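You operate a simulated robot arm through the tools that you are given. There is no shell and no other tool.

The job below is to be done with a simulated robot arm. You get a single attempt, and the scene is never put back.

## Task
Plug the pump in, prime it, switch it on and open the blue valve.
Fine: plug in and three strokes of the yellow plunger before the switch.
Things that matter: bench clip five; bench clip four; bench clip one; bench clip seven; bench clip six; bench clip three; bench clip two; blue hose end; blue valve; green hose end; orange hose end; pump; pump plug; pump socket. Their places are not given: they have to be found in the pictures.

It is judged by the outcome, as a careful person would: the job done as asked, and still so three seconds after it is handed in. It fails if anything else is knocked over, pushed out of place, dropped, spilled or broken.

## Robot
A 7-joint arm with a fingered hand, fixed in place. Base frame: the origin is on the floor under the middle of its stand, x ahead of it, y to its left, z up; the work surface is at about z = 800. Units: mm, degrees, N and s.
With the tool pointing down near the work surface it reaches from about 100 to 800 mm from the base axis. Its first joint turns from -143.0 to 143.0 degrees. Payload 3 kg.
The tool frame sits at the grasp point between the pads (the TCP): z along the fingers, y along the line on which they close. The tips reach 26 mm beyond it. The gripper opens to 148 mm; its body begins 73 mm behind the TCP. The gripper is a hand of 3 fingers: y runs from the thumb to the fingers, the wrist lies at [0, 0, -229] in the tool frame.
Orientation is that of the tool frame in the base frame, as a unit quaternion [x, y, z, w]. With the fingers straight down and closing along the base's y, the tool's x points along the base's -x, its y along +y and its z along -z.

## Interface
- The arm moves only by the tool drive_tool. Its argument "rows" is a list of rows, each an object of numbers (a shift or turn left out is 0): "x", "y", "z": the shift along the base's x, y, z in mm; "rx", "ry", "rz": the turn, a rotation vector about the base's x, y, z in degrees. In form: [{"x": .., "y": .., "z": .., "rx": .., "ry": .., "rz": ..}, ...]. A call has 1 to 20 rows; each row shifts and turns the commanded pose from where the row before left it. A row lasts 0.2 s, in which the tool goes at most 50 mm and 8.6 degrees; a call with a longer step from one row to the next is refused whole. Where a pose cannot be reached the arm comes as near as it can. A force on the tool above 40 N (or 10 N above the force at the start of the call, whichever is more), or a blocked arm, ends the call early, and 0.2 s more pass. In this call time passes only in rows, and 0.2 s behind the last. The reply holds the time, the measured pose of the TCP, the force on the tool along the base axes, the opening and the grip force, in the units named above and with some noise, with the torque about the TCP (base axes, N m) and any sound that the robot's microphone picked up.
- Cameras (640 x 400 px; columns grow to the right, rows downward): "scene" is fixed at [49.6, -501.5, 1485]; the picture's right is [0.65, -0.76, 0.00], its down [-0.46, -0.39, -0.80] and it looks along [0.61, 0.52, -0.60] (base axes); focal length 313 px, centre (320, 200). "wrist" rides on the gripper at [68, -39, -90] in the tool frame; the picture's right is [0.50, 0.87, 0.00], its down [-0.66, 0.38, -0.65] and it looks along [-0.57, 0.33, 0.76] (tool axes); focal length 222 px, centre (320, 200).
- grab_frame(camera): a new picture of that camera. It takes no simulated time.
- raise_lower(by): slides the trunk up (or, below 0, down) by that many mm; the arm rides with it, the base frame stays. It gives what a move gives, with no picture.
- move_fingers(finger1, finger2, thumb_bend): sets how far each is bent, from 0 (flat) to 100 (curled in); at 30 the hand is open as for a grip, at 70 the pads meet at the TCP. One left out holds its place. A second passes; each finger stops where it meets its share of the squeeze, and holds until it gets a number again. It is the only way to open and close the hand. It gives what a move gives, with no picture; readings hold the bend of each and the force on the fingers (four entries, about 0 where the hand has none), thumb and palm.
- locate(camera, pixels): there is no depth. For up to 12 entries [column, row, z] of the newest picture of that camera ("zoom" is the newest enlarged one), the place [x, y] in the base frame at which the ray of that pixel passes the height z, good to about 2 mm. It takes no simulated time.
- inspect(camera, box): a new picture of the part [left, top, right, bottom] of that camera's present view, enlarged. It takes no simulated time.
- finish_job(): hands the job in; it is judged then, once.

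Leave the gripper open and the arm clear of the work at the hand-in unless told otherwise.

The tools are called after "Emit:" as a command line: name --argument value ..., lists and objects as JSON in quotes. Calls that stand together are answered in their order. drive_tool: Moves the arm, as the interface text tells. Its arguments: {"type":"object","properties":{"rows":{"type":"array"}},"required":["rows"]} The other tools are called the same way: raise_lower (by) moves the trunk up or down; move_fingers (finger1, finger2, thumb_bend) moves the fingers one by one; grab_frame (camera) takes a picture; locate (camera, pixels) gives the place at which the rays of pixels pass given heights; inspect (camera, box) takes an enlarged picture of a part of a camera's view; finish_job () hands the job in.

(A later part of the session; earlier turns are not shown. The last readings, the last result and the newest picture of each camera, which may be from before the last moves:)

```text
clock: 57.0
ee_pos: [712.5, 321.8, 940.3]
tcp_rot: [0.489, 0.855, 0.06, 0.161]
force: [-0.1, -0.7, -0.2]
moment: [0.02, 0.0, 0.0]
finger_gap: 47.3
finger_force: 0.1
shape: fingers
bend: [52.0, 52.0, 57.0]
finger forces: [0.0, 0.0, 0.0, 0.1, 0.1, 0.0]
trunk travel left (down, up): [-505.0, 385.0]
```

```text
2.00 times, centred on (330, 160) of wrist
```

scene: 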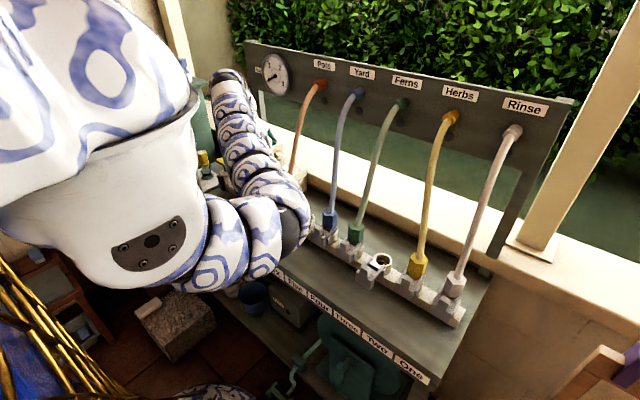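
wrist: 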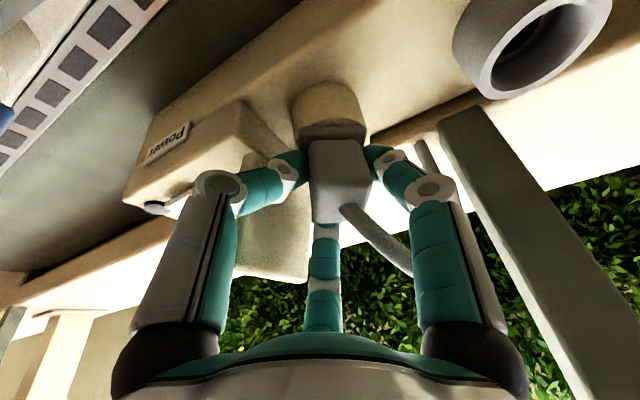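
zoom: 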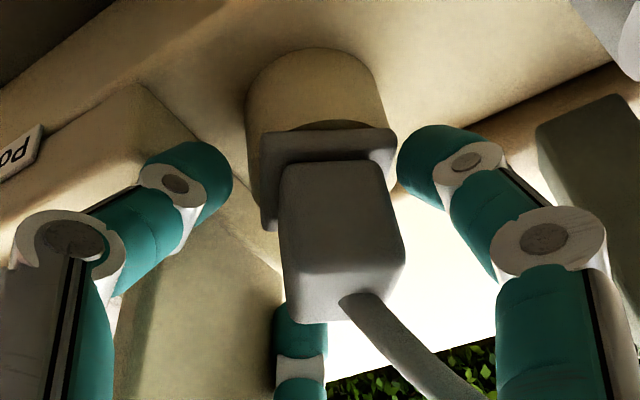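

All digits are free (0.1 N). I rise straight up slowly, watching that the plug stays.

Emit:
drive_tool --rows '[{"z": 5}, {"z": 6}, {"z": 6}, {"z": 7}, {"z": 8}, {}]'

Emit:
grab_frame --camera "wrist"

```text
clock: 58.4
ee_pos: [712.4, 322.0, 971.2]
tcp_rot: [0.489, 0.855, 0.06, 0.161]
force: [0.6, 0.5, 0.5]
moment: [0.0, -0.01, -0.01]
finger_gap: 47.3
finger_force: 0.0
shape: fingers
bend: [52.0, 52.0, 57.0]
finger forces: [0.0, 0.0, 0.0, 0.0, 0.1, 0.0]
trunk travel left (down, up): [-505.0, 385.0]
```

```text
taken
```

wrist: 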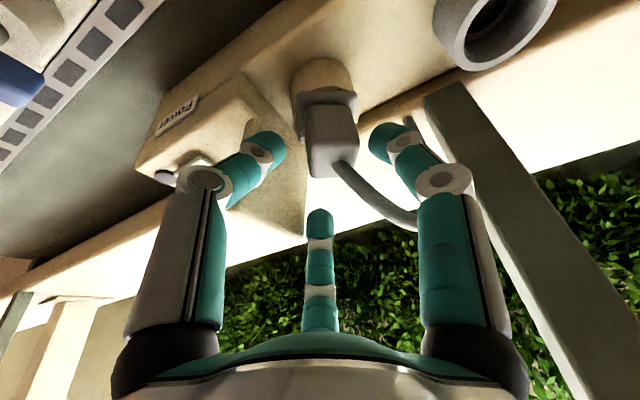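

The plug stays put in the socket. I rise another 45 mm and back off a little to get a clear look at the plug.

Emit:
drive_tool --rows '[{"x": -3, "z": 10}, {"x": -6, "z": 12}, {"x": -10, "z": 12}, {"x": -14, "z": 12}, {"x": -16, "z": 8}, {}]'

Emit:
grab_frame --camera "wrist"

Emit:
inspect --camera "wrist" --box '[256, 60, 416, 200]'

```text
clock: 59.8
ee_pos: [684.5, 332.7, 1019.8]
tcp_rot: [0.489, 0.855, 0.06, 0.161]
force: [-0.1, 0.1, -0.1]
moment: [-0.03, -0.01, 0.0]
finger_gap: 47.6
finger_force: 0.0
shape: fingers
bend: [52.0, 52.0, 57.0]
finger forces: [0.1, 0.0, 0.0, 0.1, 0.0, 0.0]
out of reach, approached as far as the arm can: row 4, 5
trunk travel left (down, up): [-505.0, 385.0]
```

```text
taken
```

wrist: 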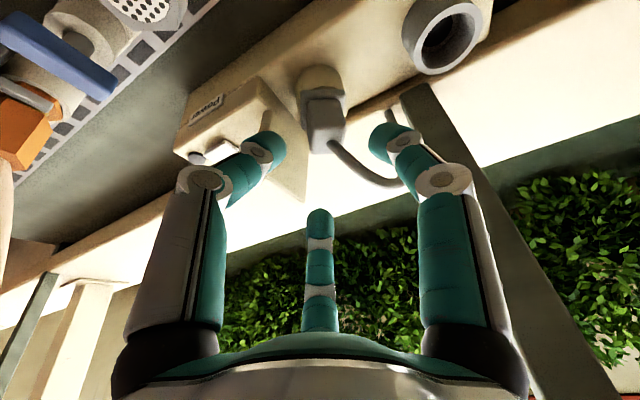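

```text
2.86 times, centred on (336, 130) of wrist
```

zoom: 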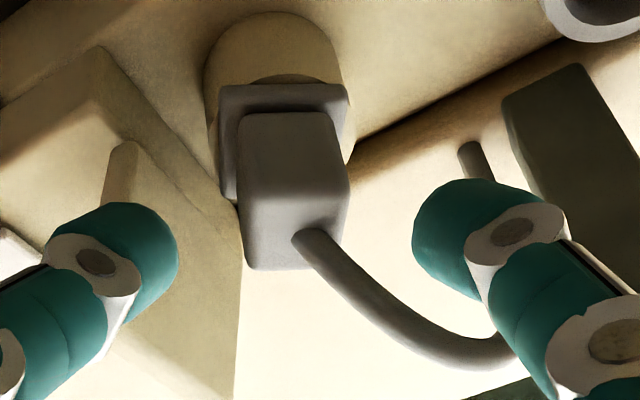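

The plug stands upright and seated on the ring. The arm's usable shoulder–wrist distance seems to be about 690–823 mm, so I'll need the trunk higher for the nearer targets. First I move away to (640, 440), clear of the gauge and panel.

Emit:
drive_tool --rows '[{"x": -4, "y": 14, "z": 2}, {"x": -6, "y": 15, "z": 2}, {"x": -6, "y": 15, "z": 2}, {"x": -7, "y": 15, "z": 2}, {"x": -7, "y": 15, "z": 2}, {"x": -7, "y": 15}, {"x": -7, "y": 15}, {}]'

Emit:
inspect --camera "wrist" --box '[0, 0, 640, 400]'

```text
clock: 61.6
ee_pos: [641.0, 437.9, 1029.0]
tcp_rot: [0.489, 0.855, 0.06, 0.161]
force: [1.1, 0.4, 0.1]
moment: [0.02, 0.0, -0.01]
finger_gap: 47.6
finger_force: 0.0
shape: fingers
bend: [52.0, 52.0, 57.0]
finger forces: [0.0, 0.0, 0.0, 0.1, 0.0, 0.0]
trunk travel left (down, up): [-505.0, 385.0]
```

```text
1.00 times, centred on (320, 200) of wrist (not enlarged: the box is as wide or as high as the picture)
```

zoom: 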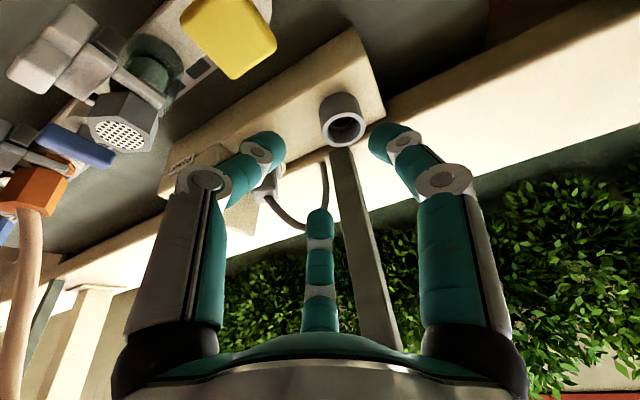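

Clear of everything. I raise the trunk by 180 mm (shoulder ≈ 1417), the hand rising in free space at x ≤ 700.

Emit:
raise_lower --by 180

Emit:
grab_frame --camera "scene"

Emit:
inspect --camera "scene" --box '[224, 120, 304, 180]'

```text
clock: 63.6
ee_pos: [641.1, 438.7, 1208.6]
tcp_rot: [0.49, 0.855, 0.06, 0.16]
force: [-0.9, 0.1, -0.2]
moment: [0.0, -0.03, 0.02]
finger_gap: 47.4
finger_force: 0.0
shape: fingers
bend: [52.0, 52.0, 57.0]
finger forces: [0.1, 0.0, 0.0, 0.0, 0.0, 0.0]
trunk travel left (down, up): [-685.0, 205.0]
```

```text
taken
```

scene: 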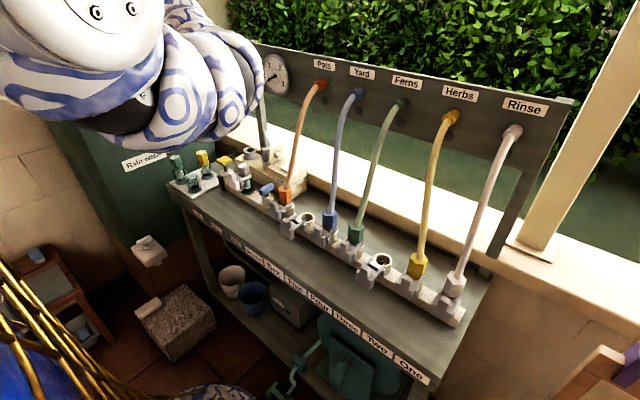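

```text
6.67 times, centred on (264, 150) of scene
```

zoom: 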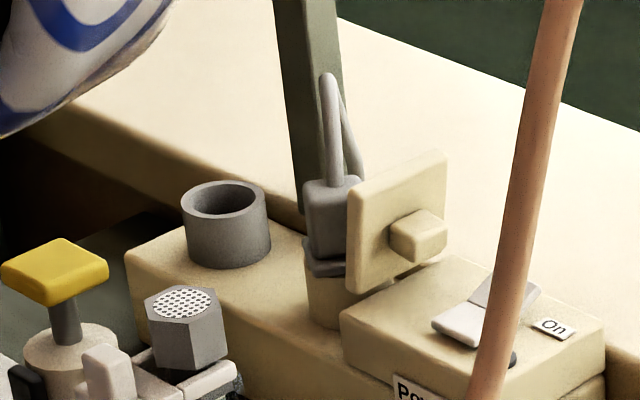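

The scene shows the plug standing in the socket, the cup empty, lid in place. I zoom in to verify that the plug is seated flush.

Emit:
inspect --camera "scene" --box '[256, 140, 288, 172]'

Emit:
inspect --camera "scene" --box '[216, 148, 256, 188]'

```text
12.50 times, centred on (272, 156) of scene
```

zoom: 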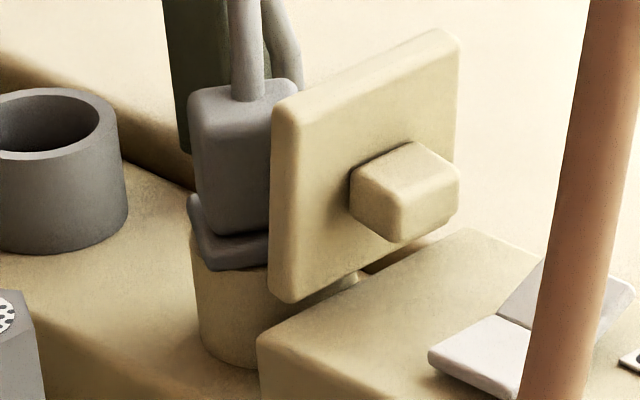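

```text
10.00 times, centred on (236, 168) of scene
```

zoom: 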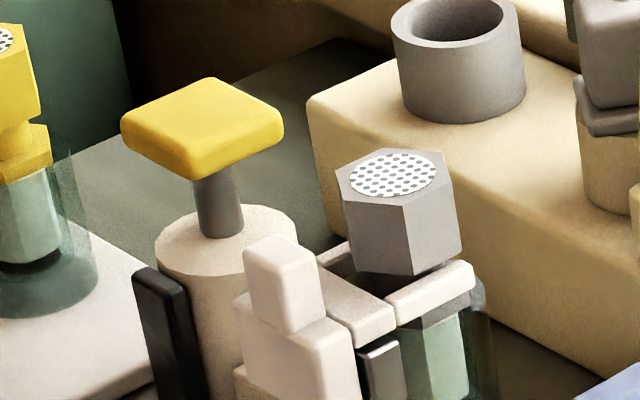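

I check the seated height: head top centre at scene ≈ (265.6,147.6), which should lie over (723, 330) at z ≈ 940.

Emit:
locate --camera "scene" --pixels '[[265.6, 147.6, 935], [265.6, 147.6, 940], [265.6, 147.6, 945], [224.8, 160.5, 910], [224.8, 160.5, 915], [224.8, 160.5, 920], [225.5, 170.8, 880], [225.5, 170.8, 885]]'

```text
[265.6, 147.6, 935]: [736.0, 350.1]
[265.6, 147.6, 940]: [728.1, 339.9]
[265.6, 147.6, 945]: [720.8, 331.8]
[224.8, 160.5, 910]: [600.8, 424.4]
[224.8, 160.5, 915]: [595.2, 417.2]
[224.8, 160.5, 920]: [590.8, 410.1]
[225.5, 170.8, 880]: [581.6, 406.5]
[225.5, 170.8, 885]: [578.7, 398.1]
```

The flange sits right at the ring's top edge: the plug is in. Next the primer: I bring the tool upright again (undo the leans) at this safe height and close the digits into a blunt tip.

Emit:
drive_tool --rows '[{"rx": 1.7, "ry": 3.65}, {"rx": 1.7, "ry": 3.65}, {"ry": 4}, {"ry": 4}, {"ry": 4}, {}]'

Emit:
move_fingers --finger1 72 --finger2 72 --thumb_bend 72

Emit:
grab_frame --camera "wrist"

```text
clock: 65.0
ee_pos: [641.4, 437.6, 1207.6]
tcp_rot: [0.499, 0.866, 0.002, 0.001]
force: [-0.3, -0.2, -0.1]
moment: [-0.03, -0.02, 0.01]
finger_gap: 47.5
finger_force: 0.0
shape: fingers
bend: [52.0, 52.0, 57.0]
finger forces: [0.0, 0.0, 0.0, 0.0, 0.1, 0.1]
trunk travel left (down, up): [-685.0, 205.0]
```

```text
clock: 66.0
ee_pos: [641.3, 437.0, 1209.1]
tcp_rot: [0.499, 0.867, 0.002, 0.0]
force: [0.5, -0.4, 0.5]
moment: [0.02, 0.03, 0.0]
finger_gap: 0.0
finger_force: 0.1
shape: fingers
bend: [71.0, 71.0, 72.0]
finger forces: [0.0, 0.0, 0.0, 0.1, 0.1, 0.0]
trunk travel left (down, up): [-685.0, 205.0]
```

```text
taken
```

wrist: 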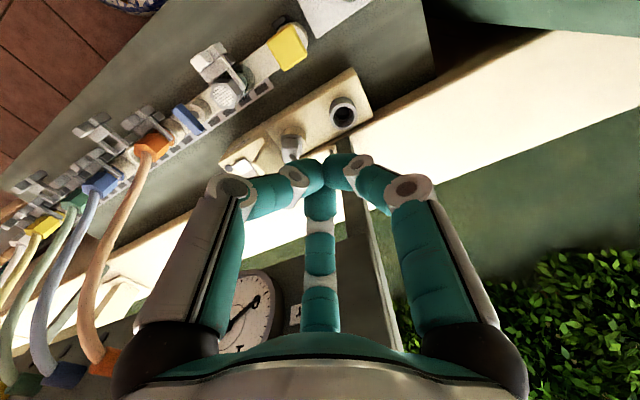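

Upright with a closed tip; the wrist view shows the yellow knob at (288,48). I locate it at its height to cross-check with the scene fix (595, 417).

Emit:
inspect --camera "wrist" --box '[160, 10, 352, 130]'

Emit:
locate --camera "wrist" --pixels '[[288, 47, 905], [288, 47, 915], [288, 47, 925], [188, 122, 880], [188, 122, 890], [222, 94, 920], [222, 94, 930]]'

```text
3.33 times, centred on (256, 70) of wrist
```

zoom: 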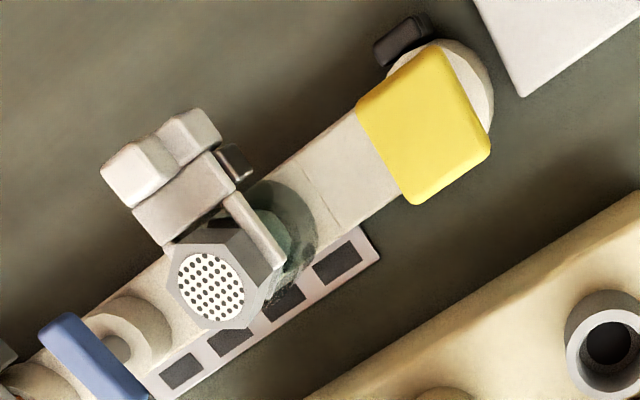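

```text
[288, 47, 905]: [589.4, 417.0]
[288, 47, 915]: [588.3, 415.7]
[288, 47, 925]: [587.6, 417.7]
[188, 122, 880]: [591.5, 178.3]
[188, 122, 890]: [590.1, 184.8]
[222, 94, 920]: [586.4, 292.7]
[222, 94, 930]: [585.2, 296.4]
```

Knob centre ≈ (588.5, 416), top ≈ 916. I move to 60 mm above it: TCP (588.5, 416, 1002).

Emit:
drive_tool --rows '[{"x": -5.3, "y": -2.1, "z": -20}, {"x": -5.3, "y": -2.1, "z": -21}, {"x": -5.3, "y": -2.1, "z": -21}, {"x": -5.3, "y": -2.1, "z": -21}, {"x": -5.3, "y": -2.1, "z": -21}, {"x": -5.3, "y": -2.1, "z": -21}, {"x": -5.3, "y": -2.1, "z": -21}, {"x": -5.3, "y": -2.1, "z": -21}, {"x": -5.3, "y": -2.1, "z": -20}, {"x": -5.3, "y": -2.1, "z": -20}, {}]'

Emit:
grab_frame --camera "wrist"

Emit:
grab_frame --camera "scene"

```text
clock: 68.4
ee_pos: [588.9, 415.6, 1001.1]
tcp_rot: [0.5, 0.866, 0.002, 0.002]
force: [0.3, -0.3, 0.0]
moment: [0.0, -0.02, 0.01]
finger_gap: 0.3
finger_force: 0.0
shape: fingers
bend: [71.0, 71.0, 72.0]
finger forces: [0.1, 0.0, 0.0, 0.0, 0.1, 0.1]
trunk travel left (down, up): [-685.0, 205.0]
```

```text
taken
```

wrist: 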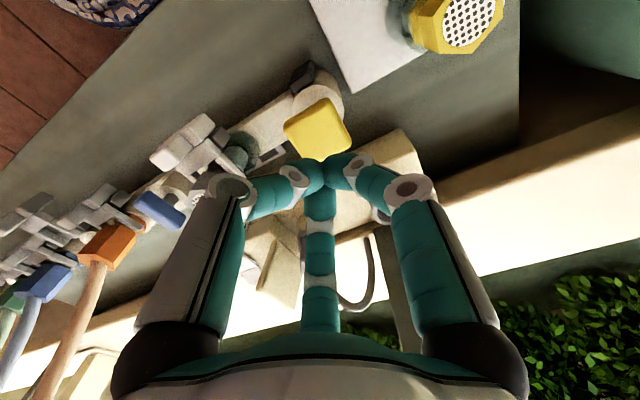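

```text
taken
```

scene: 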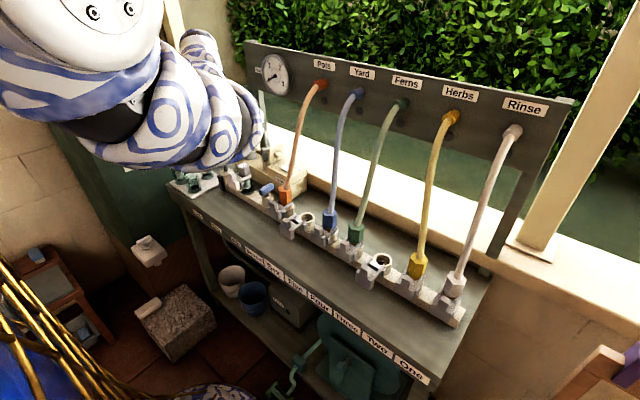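

The knob top is centred near (317,128); the tool axis would pass at about (320,135). I locate the knob centre with this closer frame.

Emit:
inspect --camera "wrist" --box '[240, 60, 400, 160]'

Emit:
locate --camera "wrist" --pixels '[[317.5, 127.5, 905], [317.5, 127.5, 910], [317.5, 127.5, 915], [317.5, 127.5, 920]]'

```text
4.00 times, centred on (320, 110) of wrist
```

zoom: 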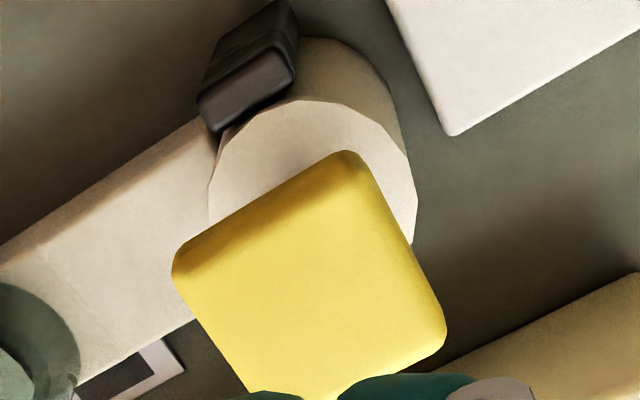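

```text
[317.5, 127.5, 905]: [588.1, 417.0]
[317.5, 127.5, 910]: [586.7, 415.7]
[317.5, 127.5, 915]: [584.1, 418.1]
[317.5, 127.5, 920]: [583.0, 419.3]
```

The top-face centre works out at (318,134), i.e. (589, 415): the tip is right above it. I descend to just above contact.

Emit:
drive_tool --rows '[{"z": -12}, {"z": -12}, {"z": -12}, {"z": -10}, {}]'

Emit:
drive_tool --rows '[{"z": -4}, {"z": -4}, {"z": -4}, {}]'

Emit:
grab_frame --camera "wrist"

```text
clock: 69.6
ee_pos: [588.1, 416.3, 957.0]
tcp_rot: [0.499, 0.866, 0.002, 0.002]
force: [0.6, 0.6, 0.2]
moment: [0.0, 0.02, 0.01]
finger_gap: 0.2
finger_force: 0.0
shape: fingers
bend: [71.0, 71.0, 72.0]
finger forces: [0.0, 0.0, 0.0, 0.1, 0.0, 0.0]
trunk travel left (down, up): [-685.0, 205.0]
```

```text
clock: 70.6
ee_pos: [587.9, 416.8, 944.2]
tcp_rot: [0.5, 0.866, 0.003, 0.001]
force: [-0.5, 0.8, 2.6]
moment: [-0.05, -0.04, -0.01]
finger_gap: 0.0
finger_force: 0.1
shape: fingers
bend: [71.0, 71.0, 72.0]
finger forces: [0.0, 0.0, 0.0, 0.0, 0.0, 0.1]
trunk travel left (down, up): [-685.0, 205.0]
```

```text
taken
```

wrist: 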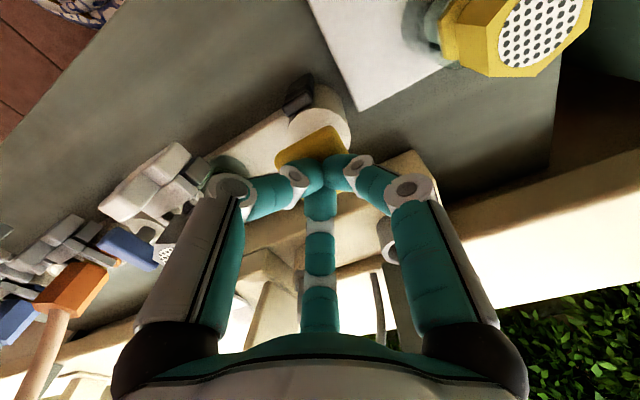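

Contact (2.6 N) at z ≈ 944. First stroke: I press down in 3 mm steps.

Emit:
drive_tool --rows '[{"z": -3}, {"z": -3}, {"z": -3}, {"z": -3}, {}]'

```text
clock: 71.8
ee_pos: [589.9, 418.5, 930.7]
tcp_rot: [0.5, 0.866, 0.002, 0.001]
force: [-0.4, -1.2, 5.9]
moment: [0.0, -0.03, -0.01]
finger_gap: 0.0
finger_force: 0.0
shape: fingers
bend: [71.0, 71.0, 72.0]
finger forces: [0.1, 0.1, 0.0, 0.1, 0.1, 0.1]
trunk travel left (down, up): [-685.0, 205.0]
```

It moves with only 5.9 N – springy. I continue down to find the end of travel.

Emit:
drive_tool --rows '[{"y": -1, "z": -3}, {"y": -1, "z": -3}, {"z": -3}, {"z": -3}, {}]'

```text
clock: 73.0
ee_pos: [590.0, 416.7, 925.0]
tcp_rot: [0.5, 0.866, 0.007, 0.003]
force: [-2.1, -2.7, 23.9]
moment: [-0.09, 0.09, -0.04]
finger_gap: 0.0
finger_force: 20.5
shape: fingers
bend: [72.0, 72.0, 72.0]
finger forces: [11.3, 12.3, 0.0, 0.1, 16.8, 0.1]
trunk travel left (down, up): [-685.0, 205.0]
stopped in row 5: the force on the tool passed its limit at 41 N (the readings are from after the stop); the commanded pose is now the measured one
```

End of travel reached at z ≈ 925 (stroke ≈ 19 mm). I let it up to 952 and check that the knob springs back.

Emit:
drive_tool --rows '[{"z": 4}, {"z": 6}, {"z": 6}, {"z": 6}, {"z": 6}, {}]'

Emit:
grab_frame --camera "wrist"

Emit:
inspect --camera "scene" --box '[216, 120, 296, 200]'

```text
clock: 74.4
ee_pos: [590.6, 415.8, 949.4]
tcp_rot: [0.5, 0.866, 0.004, 0.003]
force: [0.8, 0.0, 0.6]
moment: [-0.01, -0.02, 0.0]
finger_gap: 0.1
finger_force: 0.1
shape: fingers
bend: [71.0, 71.0, 71.0]
finger forces: [0.0, 0.0, 0.1, 0.0, 0.0, 0.0]
trunk travel left (down, up): [-685.0, 205.0]
```

```text
taken
```

wrist: 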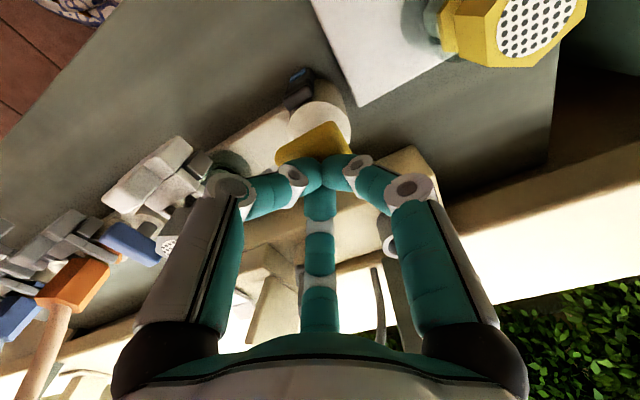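

```text
5.00 times, centred on (256, 160) of scene
```

zoom: 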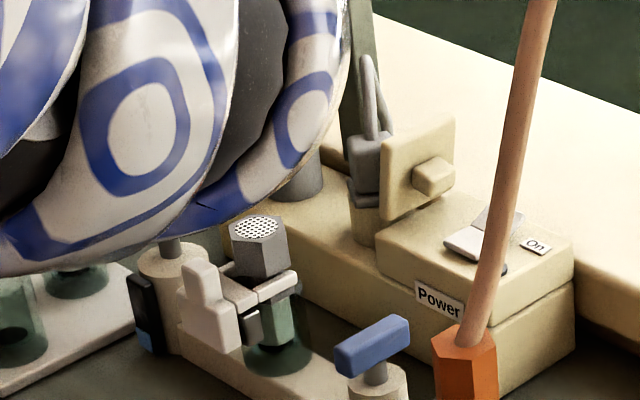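

The knob sprang back, and the black gauge strip on the primer now shows a blue segment – a prime indicator. I zoom in on it.

Emit:
inspect --camera "scene" --box '[224, 168, 256, 192]'

Emit:
inspect --camera "wrist" --box '[256, 50, 384, 170]'

```text
16.00 times, centred on (240, 180) of scene
```

zoom: 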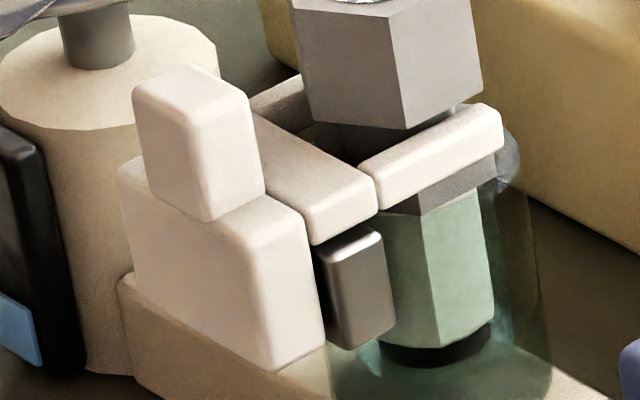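

```text
3.33 times, centred on (320, 110) of wrist
```

zoom: 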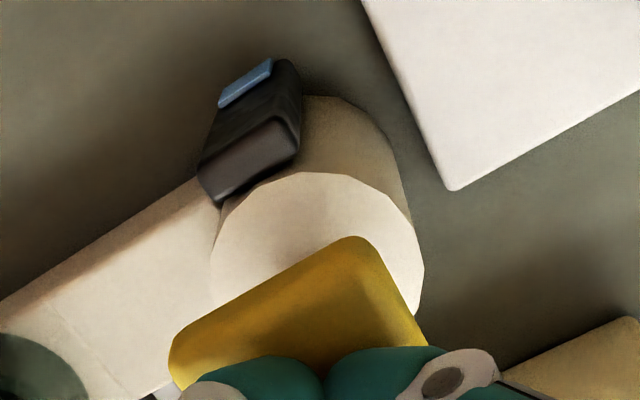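

Stroke one registered as a blue segment. Second stroke: down to the end stop.

Emit:
drive_tool --rows '[{"x": -0.8, "z": -5}, {"x": -0.8, "z": -5}, {"z": -5}, {"z": -4}, {"z": -3}, {}]'

```text
clock: 75.8
ee_pos: [587.7, 415.7, 926.9]
tcp_rot: [0.5, 0.866, 0.004, 0.002]
force: [0.0, -0.6, 7.0]
moment: [-0.03, -0.05, 0.0]
finger_gap: 0.0
finger_force: 2.8
shape: fingers
bend: [71.0, 71.0, 71.0]
finger forces: [0.0, 6.3, 0.1, 0.1, 0.0, 0.0]
trunk travel left (down, up): [-685.0, 205.0]
```

Emit:
drive_tool --rows '[{"z": -1.5}, {"z": -1.5}, {}]'

```text
clock: 76.6
ee_pos: [587.8, 415.5, 926.2]
tcp_rot: [0.5, 0.866, 0.005, 0.002]
force: [2.0, -1.3, 12.1]
moment: [-0.06, -0.07, 0.03]
finger_gap: 0.0
finger_force: 8.2
shape: fingers
bend: [71.0, 71.0, 72.0]
finger forces: [7.0, 8.5, 0.0, 0.1, 0.1, 0.1]
trunk travel left (down, up): [-685.0, 205.0]
```

The force rises without further travel: bottomed. I let it up again and check the indicator.

Emit:
drive_tool --rows '[{"z": 5}, {"z": 6}, {"z": 6}, {"z": 6}, {"z": 4}, {}]'

Emit:
inspect --camera "wrist" --box '[256, 50, 384, 170]'

Emit:
inspect --camera "scene" --box '[216, 164, 256, 194]'

```text
clock: 78.0
ee_pos: [587.9, 416.2, 951.2]
tcp_rot: [0.5, 0.866, 0.004, 0.002]
force: [-0.8, -0.3, -0.3]
moment: [0.0, 0.0, 0.01]
finger_gap: 0.0
finger_force: 0.1
shape: fingers
bend: [71.0, 71.0, 71.0]
finger forces: [0.0, 0.0, 0.0, 0.0, 0.0, 0.0]
trunk travel left (down, up): [-685.0, 205.0]
```

```text
3.33 times, centred on (320, 110) of wrist
```

zoom: 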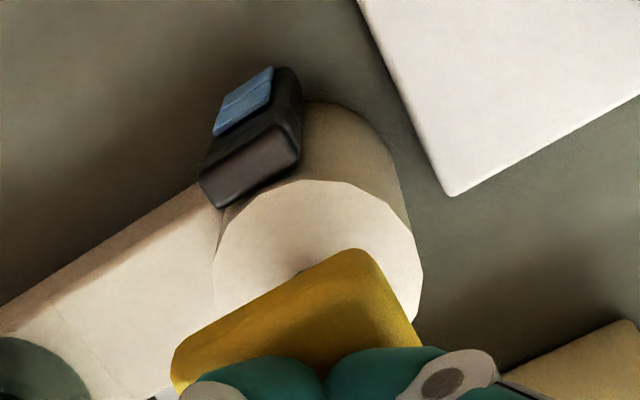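

```text
13.33 times, centred on (236, 179) of scene
```

zoom: 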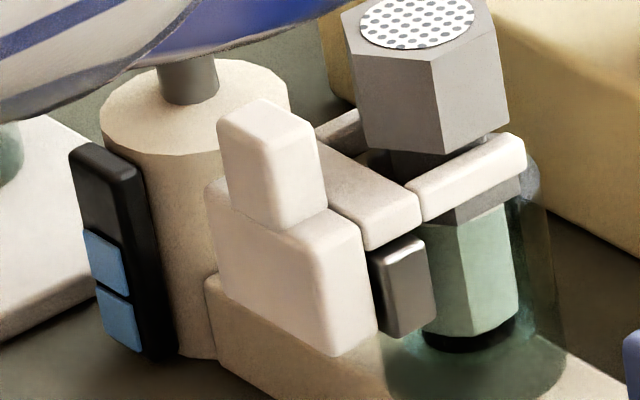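

Two of three segments are lit. Third stroke, the same way.

Emit:
drive_tool --rows '[{"z": -5}, {"z": -5}, {"z": -5}, {"z": -5}, {"z": -4}, {"z": -2}, {"z": -1.5}, {}]'

Emit:
drive_tool --rows '[{"z": 6}, {"z": 6}, {"z": 6}, {"z": 6}, {"z": 6}, {}]'

Emit:
inspect --camera "scene" --box '[216, 164, 256, 194]'

Emit:
inspect --camera "wrist" --box '[256, 50, 384, 170]'

```text
clock: 79.8
ee_pos: [587.6, 416.1, 924.8]
tcp_rot: [0.5, 0.866, 0.006, 0.003]
force: [1.0, 0.0, 23.9]
moment: [0.0, -0.01, -0.01]
finger_gap: 0.0
finger_force: 17.2
shape: fingers
bend: [72.0, 72.0, 72.0]
finger forces: [10.4, 12.6, 0.0, 0.0, 12.8, 0.1]
trunk travel left (down, up): [-685.0, 205.0]
```

```text
clock: 81.2
ee_pos: [587.0, 415.9, 952.7]
tcp_rot: [0.5, 0.866, 0.004, 0.001]
force: [0.1, 0.1, -0.2]
moment: [0.01, -0.01, -0.01]
finger_gap: 0.0
finger_force: 0.0
shape: fingers
bend: [71.0, 71.0, 71.0]
finger forces: [0.1, 0.0, 0.0, 0.0, 0.1, 0.1]
trunk travel left (down, up): [-685.0, 205.0]
```

```text
13.33 times, centred on (236, 179) of scene
```

zoom: 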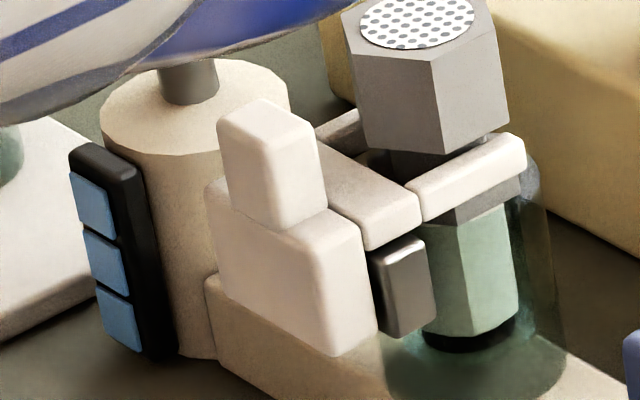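

```text
3.33 times, centred on (320, 110) of wrist
```

zoom: 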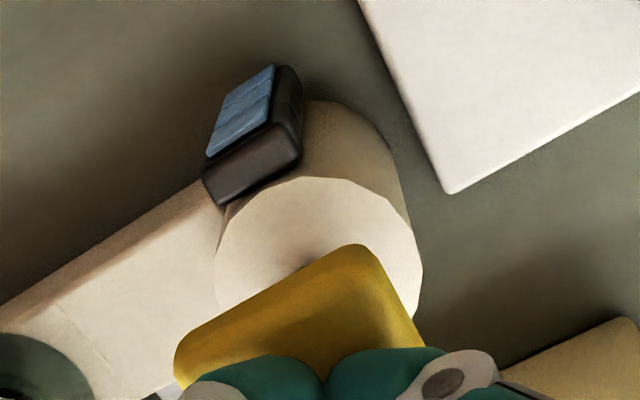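

All three segments are lit: primed. The switch ("On" at the far half) is at about (742, 217, 908), between lid and orange hose. I raise the trunk 100 mm for arm room, then turn the hand back by 60° of yaw.

Emit:
raise_lower --by 100

Emit:
drive_tool --rows '[{"rz": 6}, {"rz": 6}, {"rz": 6}, {"rz": 6}, {"rz": 6}, {"rz": 6}, {"rz": 6}, {"rz": 6}, {"rz": 6}, {"rz": 6}, {}]'

Emit:
grab_frame --camera "wrist"

Emit:
grab_frame --camera "scene"

```text
clock: 82.5
ee_pos: [588.8, 416.3, 1054.1]
tcp_rot: [0.5, 0.866, 0.004, 0.001]
force: [0.5, -0.4, -0.2]
moment: [-0.01, -0.04, -0.02]
finger_gap: 0.0
finger_force: 0.0
shape: fingers
bend: [71.0, 71.0, 71.0]
finger forces: [0.0, 0.1, 0.1, 0.0, 0.0, 0.0]
trunk travel left (down, up): [-785.0, 105.0]
```

```text
clock: 84.9
ee_pos: [587.4, 415.7, 1053.5]
tcp_rot: [-0.001, 1.0, 0.005, 0.0]
force: [0.1, 0.5, -0.4]
moment: [0.0, 0.0, 0.01]
finger_gap: 0.2
finger_force: 0.1
shape: fingers
bend: [71.0, 71.0, 71.0]
finger forces: [0.1, 0.0, 0.0, 0.0, 0.0, 0.0]
trunk travel left (down, up): [-785.0, 105.0]
```

```text
taken
```

wrist: 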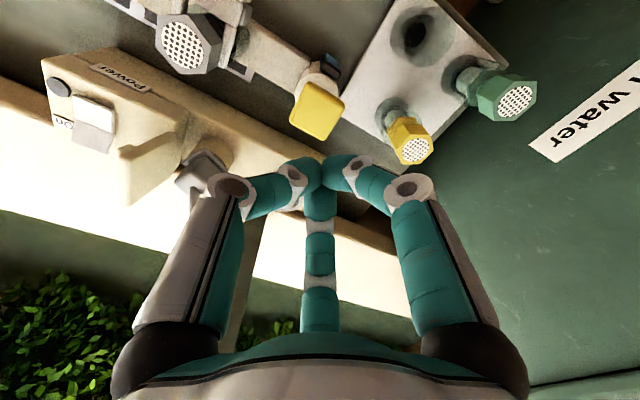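

```text
taken
```

scene: 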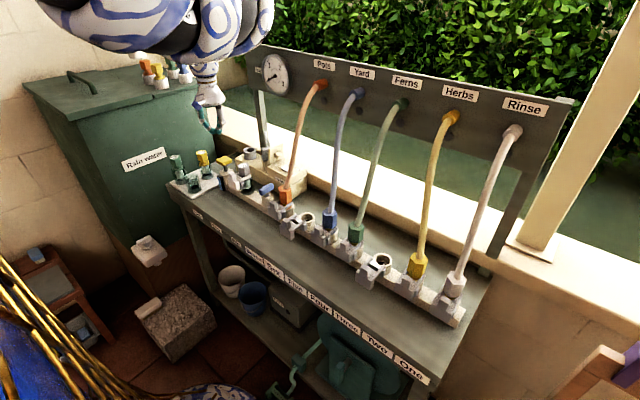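

From here both cameras see the switch (wrist ≈ 93,122). I zoom in from both to triangulate the rocker halves.

Emit:
inspect --camera "wrist" --box '[40, 70, 168, 170]'

Emit:
inspect --camera "scene" --box '[272, 148, 312, 178]'

```text
4.00 times, centred on (104, 120) of wrist
```

zoom: 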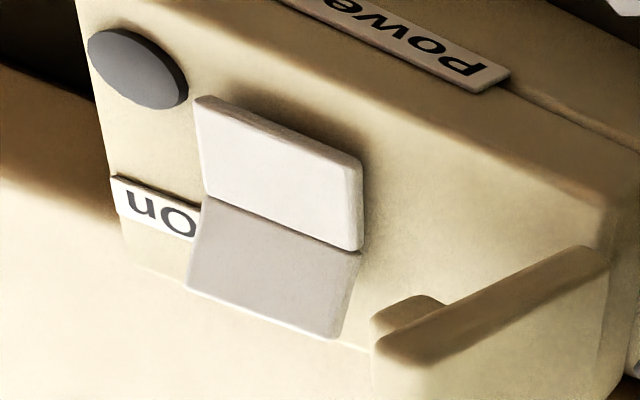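

```text
13.33 times, centred on (292, 163) of scene
```

zoom: 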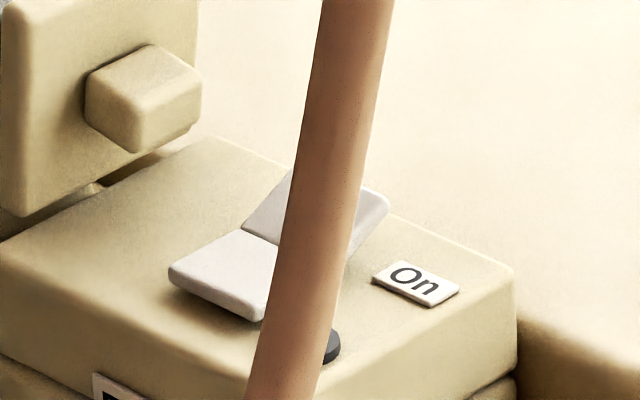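

The far half is tilted up (off); pressing it down switches on. I triangulate: far half centre wrist (92,137) / scene (291.7,164.1); its far edge wrist (89.5,148.8); near half wrist (94.3,113.8) / scene (287.1,168.4).

Emit:
locate --camera "wrist" --pixels '[[92, 137, 900], [92, 137, 910], [92, 137, 920], [89.5, 148.8, 915], [89.5, 148.8, 925], [94.3, 113.8, 900], [94.3, 113.8, 910], [76.5, 112, 900], [59, 87, 900]]'

Emit:
locate --camera "scene" --pixels '[[291.7, 164.1, 900], [291.7, 164.1, 910], [291.7, 164.1, 920], [287.1, 168.4, 900], [287.1, 168.4, 910], [297.1, 162.8, 910], [297.1, 162.8, 920], [289.6, 160.9, 910], [289.6, 160.9, 920]]'

```text
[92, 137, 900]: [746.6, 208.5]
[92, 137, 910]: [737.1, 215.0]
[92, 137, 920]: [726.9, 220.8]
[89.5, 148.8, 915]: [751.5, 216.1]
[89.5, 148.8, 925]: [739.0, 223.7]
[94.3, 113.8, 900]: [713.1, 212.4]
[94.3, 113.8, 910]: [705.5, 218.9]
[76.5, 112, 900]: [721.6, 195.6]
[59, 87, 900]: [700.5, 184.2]
```

```text
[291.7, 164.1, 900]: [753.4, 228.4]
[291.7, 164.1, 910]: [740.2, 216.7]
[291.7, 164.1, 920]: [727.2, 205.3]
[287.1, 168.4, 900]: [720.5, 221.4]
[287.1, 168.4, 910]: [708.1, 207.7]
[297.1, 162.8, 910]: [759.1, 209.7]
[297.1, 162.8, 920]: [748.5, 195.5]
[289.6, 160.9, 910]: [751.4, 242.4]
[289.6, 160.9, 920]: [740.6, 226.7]
```

The far half's centre is (738, 216, 910), its raised edge at x ≈ 749, z ≈ 918. I move along free space to (640, 225, 1015), staying back from the gauge.

Emit:
drive_tool --rows '[{"x": 5.3, "y": -19, "z": -3.8}, {"x": 5.3, "y": -19, "z": -3.8}, {"x": 5.3, "y": -19, "z": -3.8}, {"x": 5.3, "y": -19, "z": -3.8}, {"x": 5.3, "y": -19, "z": -3.8}, {"x": 5.3, "y": -19, "z": -3.8}, {"x": 5.3, "y": -19, "z": -3.8}, {"x": 5.3, "y": -19, "z": -3.8}, {"x": 5.3, "y": -19, "z": -3.8}, {"x": 5.3, "y": -19, "z": -3.8}, {}]'

Emit:
grab_frame --camera "wrist"

Emit:
grab_frame --camera "scene"

```text
clock: 87.3
ee_pos: [640.8, 225.5, 1015.4]
tcp_rot: [0.0, 1.0, 0.004, -0.001]
force: [-0.1, 0.3, -0.2]
moment: [0.04, 0.03, -0.03]
finger_gap: 0.1
finger_force: 0.1
shape: fingers
bend: [71.0, 71.0, 71.0]
finger forces: [0.0, 0.1, 0.0, 0.0, 0.1, 0.2]
trunk travel left (down, up): [-785.0, 105.0]
```

```text
taken
```

wrist: 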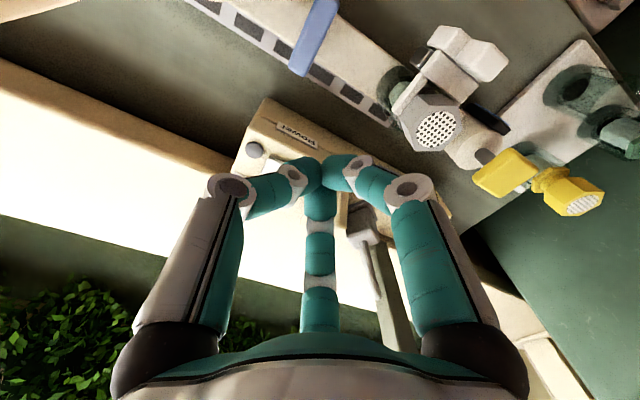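

```text
taken
```

scene: 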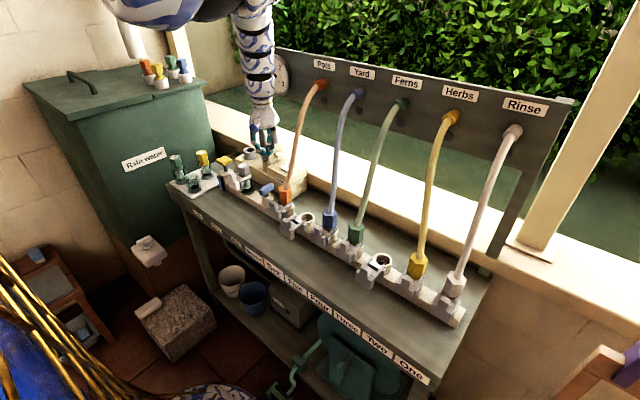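

The hose is outside the hand's path. I now lean back 24° while moving forward to about (736, 216, 990).

Emit:
drive_tool --rows '[{"x": 16, "y": -1.6, "z": -4, "ry": -4}, {"x": 16, "y": -1.6, "z": -4, "ry": -4}, {"x": 16, "y": -1.6, "z": -4, "ry": -4}, {"x": 16, "y": -1.6, "z": -4, "ry": -4}, {"x": 16, "y": -1.6, "z": -4, "ry": -4}, {"x": 16, "y": -1.6, "z": -4, "ry": -4}, {}]'

Emit:
grab_frame --camera "wrist"

Emit:
inspect --camera "scene" --box '[240, 80, 336, 180]'

```text
clock: 88.9
ee_pos: [735.6, 216.1, 991.8]
tcp_rot: [-0.001, 0.978, 0.004, 0.208]
force: [0.9, -1.1, 0.3]
moment: [-0.02, 0.0, -0.04]
finger_gap: 0.1
finger_force: 0.0
shape: fingers
bend: [71.0, 71.0, 71.0]
finger forces: [0.0, 0.0, 0.1, 0.0, 0.0, 0.1]
trunk travel left (down, up): [-785.0, 105.0]
```

```text
taken
```

wrist: 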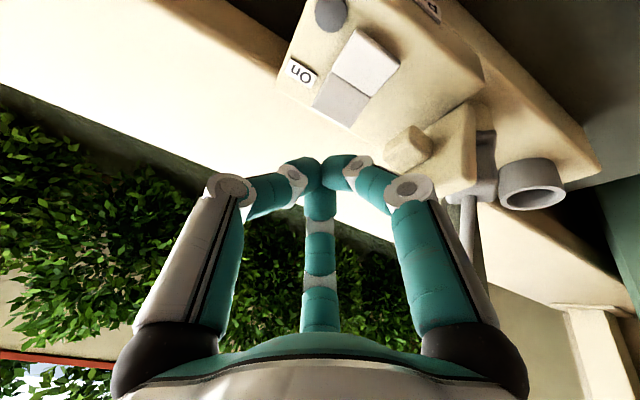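

```text
4.00 times, centred on (288, 130) of scene
```

zoom: 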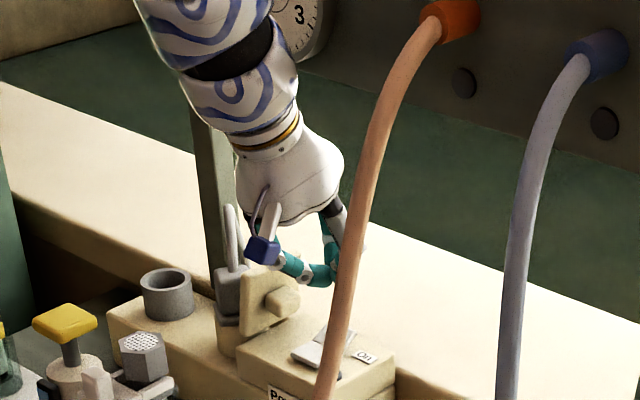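

Clear view of the rocker: white near half (365,62), grey far half (345,98), "On" label beside the far half. I zoom and locate it from here.

Emit:
inspect --camera "wrist" --box '[272, 20, 432, 140]'

Emit:
locate --camera "wrist" --pixels '[[342, 100, 905], [342, 100, 910], [342, 100, 915], [365, 62, 903], [332, 117, 915], [332, 117, 920]]'

```text
3.33 times, centred on (352, 80) of wrist
```

zoom: 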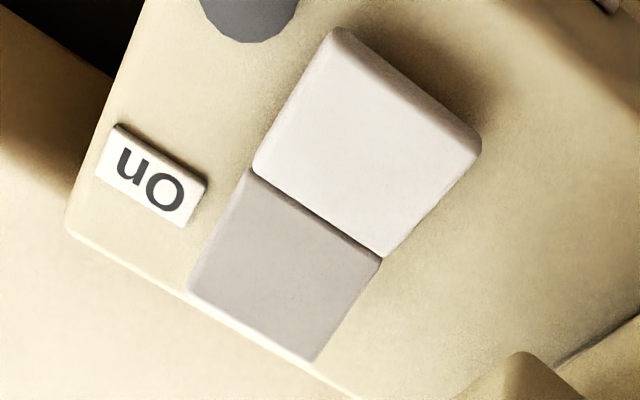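

```text
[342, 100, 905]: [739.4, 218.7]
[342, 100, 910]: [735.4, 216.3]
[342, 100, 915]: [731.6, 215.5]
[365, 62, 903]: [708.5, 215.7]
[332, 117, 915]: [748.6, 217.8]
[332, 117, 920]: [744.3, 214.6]
```

Confirmed: far half centre (736, 217, 910), outer edge x ≈ 748. I move to TCP (744, 216) and come down to z ≈ 952 first.

Emit:
drive_tool --rows '[{"x": 4, "z": -10}, {"x": 4, "z": -10}, {"z": -10}, {"z": -9}, {}]'

Emit:
grab_frame --camera "wrist"

Emit:
inspect --camera "scene" --box '[256, 130, 320, 180]'

```text
clock: 90.1
ee_pos: [744.0, 215.5, 953.0]
tcp_rot: [0.0, 0.978, 0.004, 0.208]
force: [-0.6, 0.9, 1.0]
moment: [-0.03, 0.0, 0.0]
finger_gap: 0.1
finger_force: 0.1
shape: fingers
bend: [71.0, 71.0, 71.0]
finger forces: [0.1, 0.0, 0.0, 0.0, 0.1, 0.0]
trunk travel left (down, up): [-785.0, 105.0]
```

```text
taken
```

wrist: 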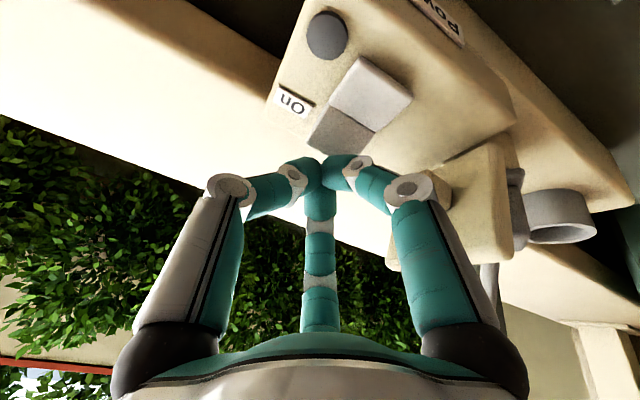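

```text
8.00 times, centred on (288, 155) of scene
```

zoom: 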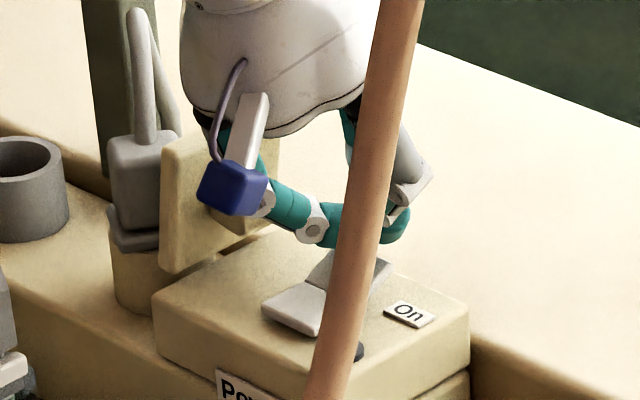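

Still clear of lid and hose. I press down slowly on the far half.

Emit:
drive_tool --rows '[{"z": -4}, {"z": -3}, {"z": -3}, {"z": -3}, {}]'

Emit:
inspect --camera "wrist" --box '[272, 50, 432, 190]'

```text
clock: 91.3
ee_pos: [746.3, 217.5, 938.1]
tcp_rot: [-0.001, 0.978, 0.004, 0.207]
force: [-0.8, -0.2, -0.7]
moment: [0.02, -0.01, 0.0]
finger_gap: 0.0
finger_force: 0.0
shape: fingers
bend: [71.0, 71.0, 71.0]
finger forces: [0.0, 0.1, 0.0, 0.1, 0.1, 0.0]
trunk travel left (down, up): [-785.0, 105.0]
```

```text
2.86 times, centred on (352, 120) of wrist
```

zoom: 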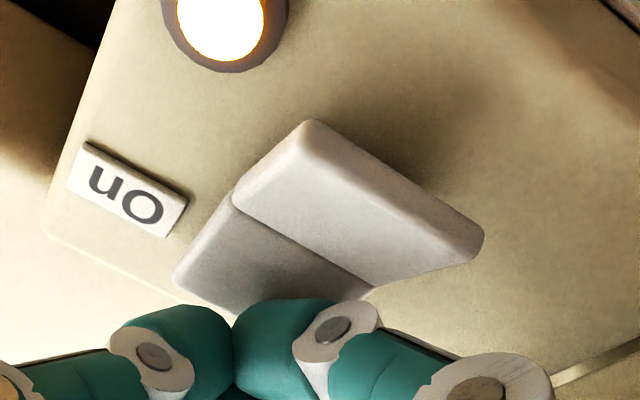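

The lamp glows and the rocker has flipped: the pump is on. I retreat straight up the way I came.

Emit:
drive_tool --rows '[{"z": 8}, {"z": 10}, {"z": 10}, {"x": -4, "z": 12}, {"x": -6, "z": 12}, {}]'

Emit:
inspect --camera "wrist" --box '[240, 0, 480, 150]'

Emit:
inspect --camera "scene" --box '[210, 60, 338, 180]'

```text
clock: 92.7
ee_pos: [735.4, 216.7, 991.9]
tcp_rot: [-0.001, 0.978, 0.005, 0.207]
force: [-0.6, -0.8, 0.3]
moment: [0.03, -0.04, 0.03]
finger_gap: 0.0
finger_force: 0.1
shape: fingers
bend: [71.0, 71.0, 71.0]
finger forces: [0.0, 0.1, 0.0, 0.0, 0.0, 0.1]
trunk travel left (down, up): [-785.0, 105.0]
```

```text
2.67 times, centred on (360, 75) of wrist
```

zoom: 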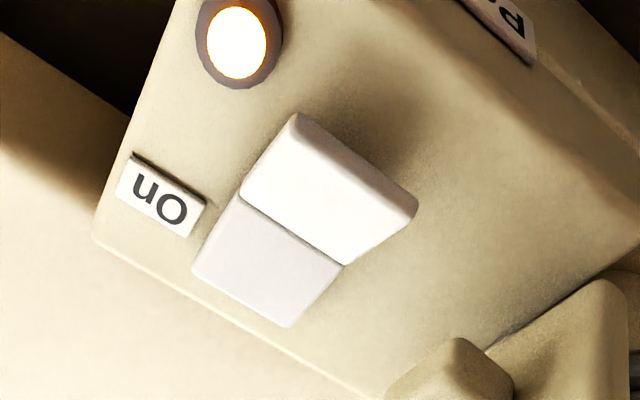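

```text
3.33 times, centred on (274, 120) of scene
```

zoom: 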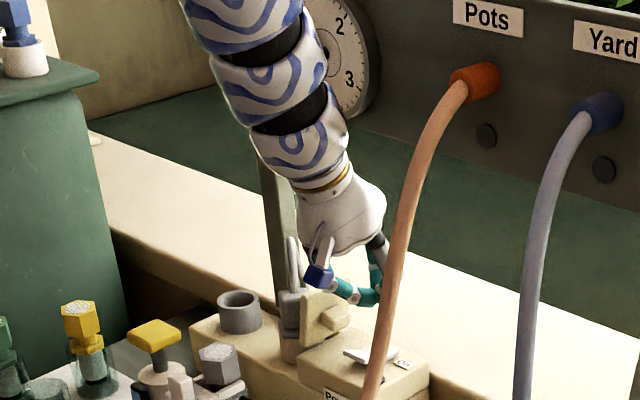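

The switch stays on, lamp lit. Now the blue valve at about (590, 189, 896). I back out reversing the approach to (641, 225, 1015), upright.

Emit:
drive_tool --rows '[{"x": -16, "y": 1.6, "z": 4, "ry": 4}, {"x": -16, "y": 1.6, "z": 4, "ry": 4}, {"x": -16, "y": 1.6, "z": 4, "ry": 4}, {"x": -16, "y": 1.6, "z": 4, "ry": 4}, {"x": -16, "y": 1.6, "z": 4, "ry": 4}, {"x": -16, "y": 1.6, "z": 4, "ry": 4}, {}]'

Emit:
raise_lower --by 90

Emit:
grab_frame --camera "scene"

```text
clock: 94.3
ee_pos: [640.6, 224.6, 1015.0]
tcp_rot: [0.0, 1.0, 0.004, -0.001]
force: [0.7, -0.2, 0.4]
moment: [-0.01, -0.03, 0.0]
finger_gap: 0.2
finger_force: 0.0
shape: fingers
bend: [71.0, 71.0, 71.0]
finger forces: [0.0, 0.1, 0.0, 0.0, 0.0, 0.0]
trunk travel left (down, up): [-785.0, 105.0]
```

```text
clock: 95.6
ee_pos: [642.1, 226.0, 1104.3]
tcp_rot: [-0.001, 1.0, 0.004, -0.001]
force: [0.0, -0.6, 0.2]
moment: [0.03, -0.03, 0.03]
finger_gap: 0.0
finger_force: 0.0
shape: fingers
bend: [71.0, 71.0, 71.0]
finger forces: [0.0, 0.0, 0.1, 0.1, 0.1, 0.0]
trunk travel left (down, up): [-875.0, 15.0]
```

```text
taken
```

scene: 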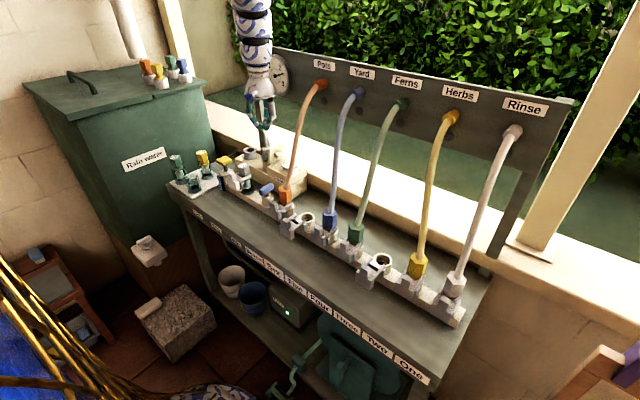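

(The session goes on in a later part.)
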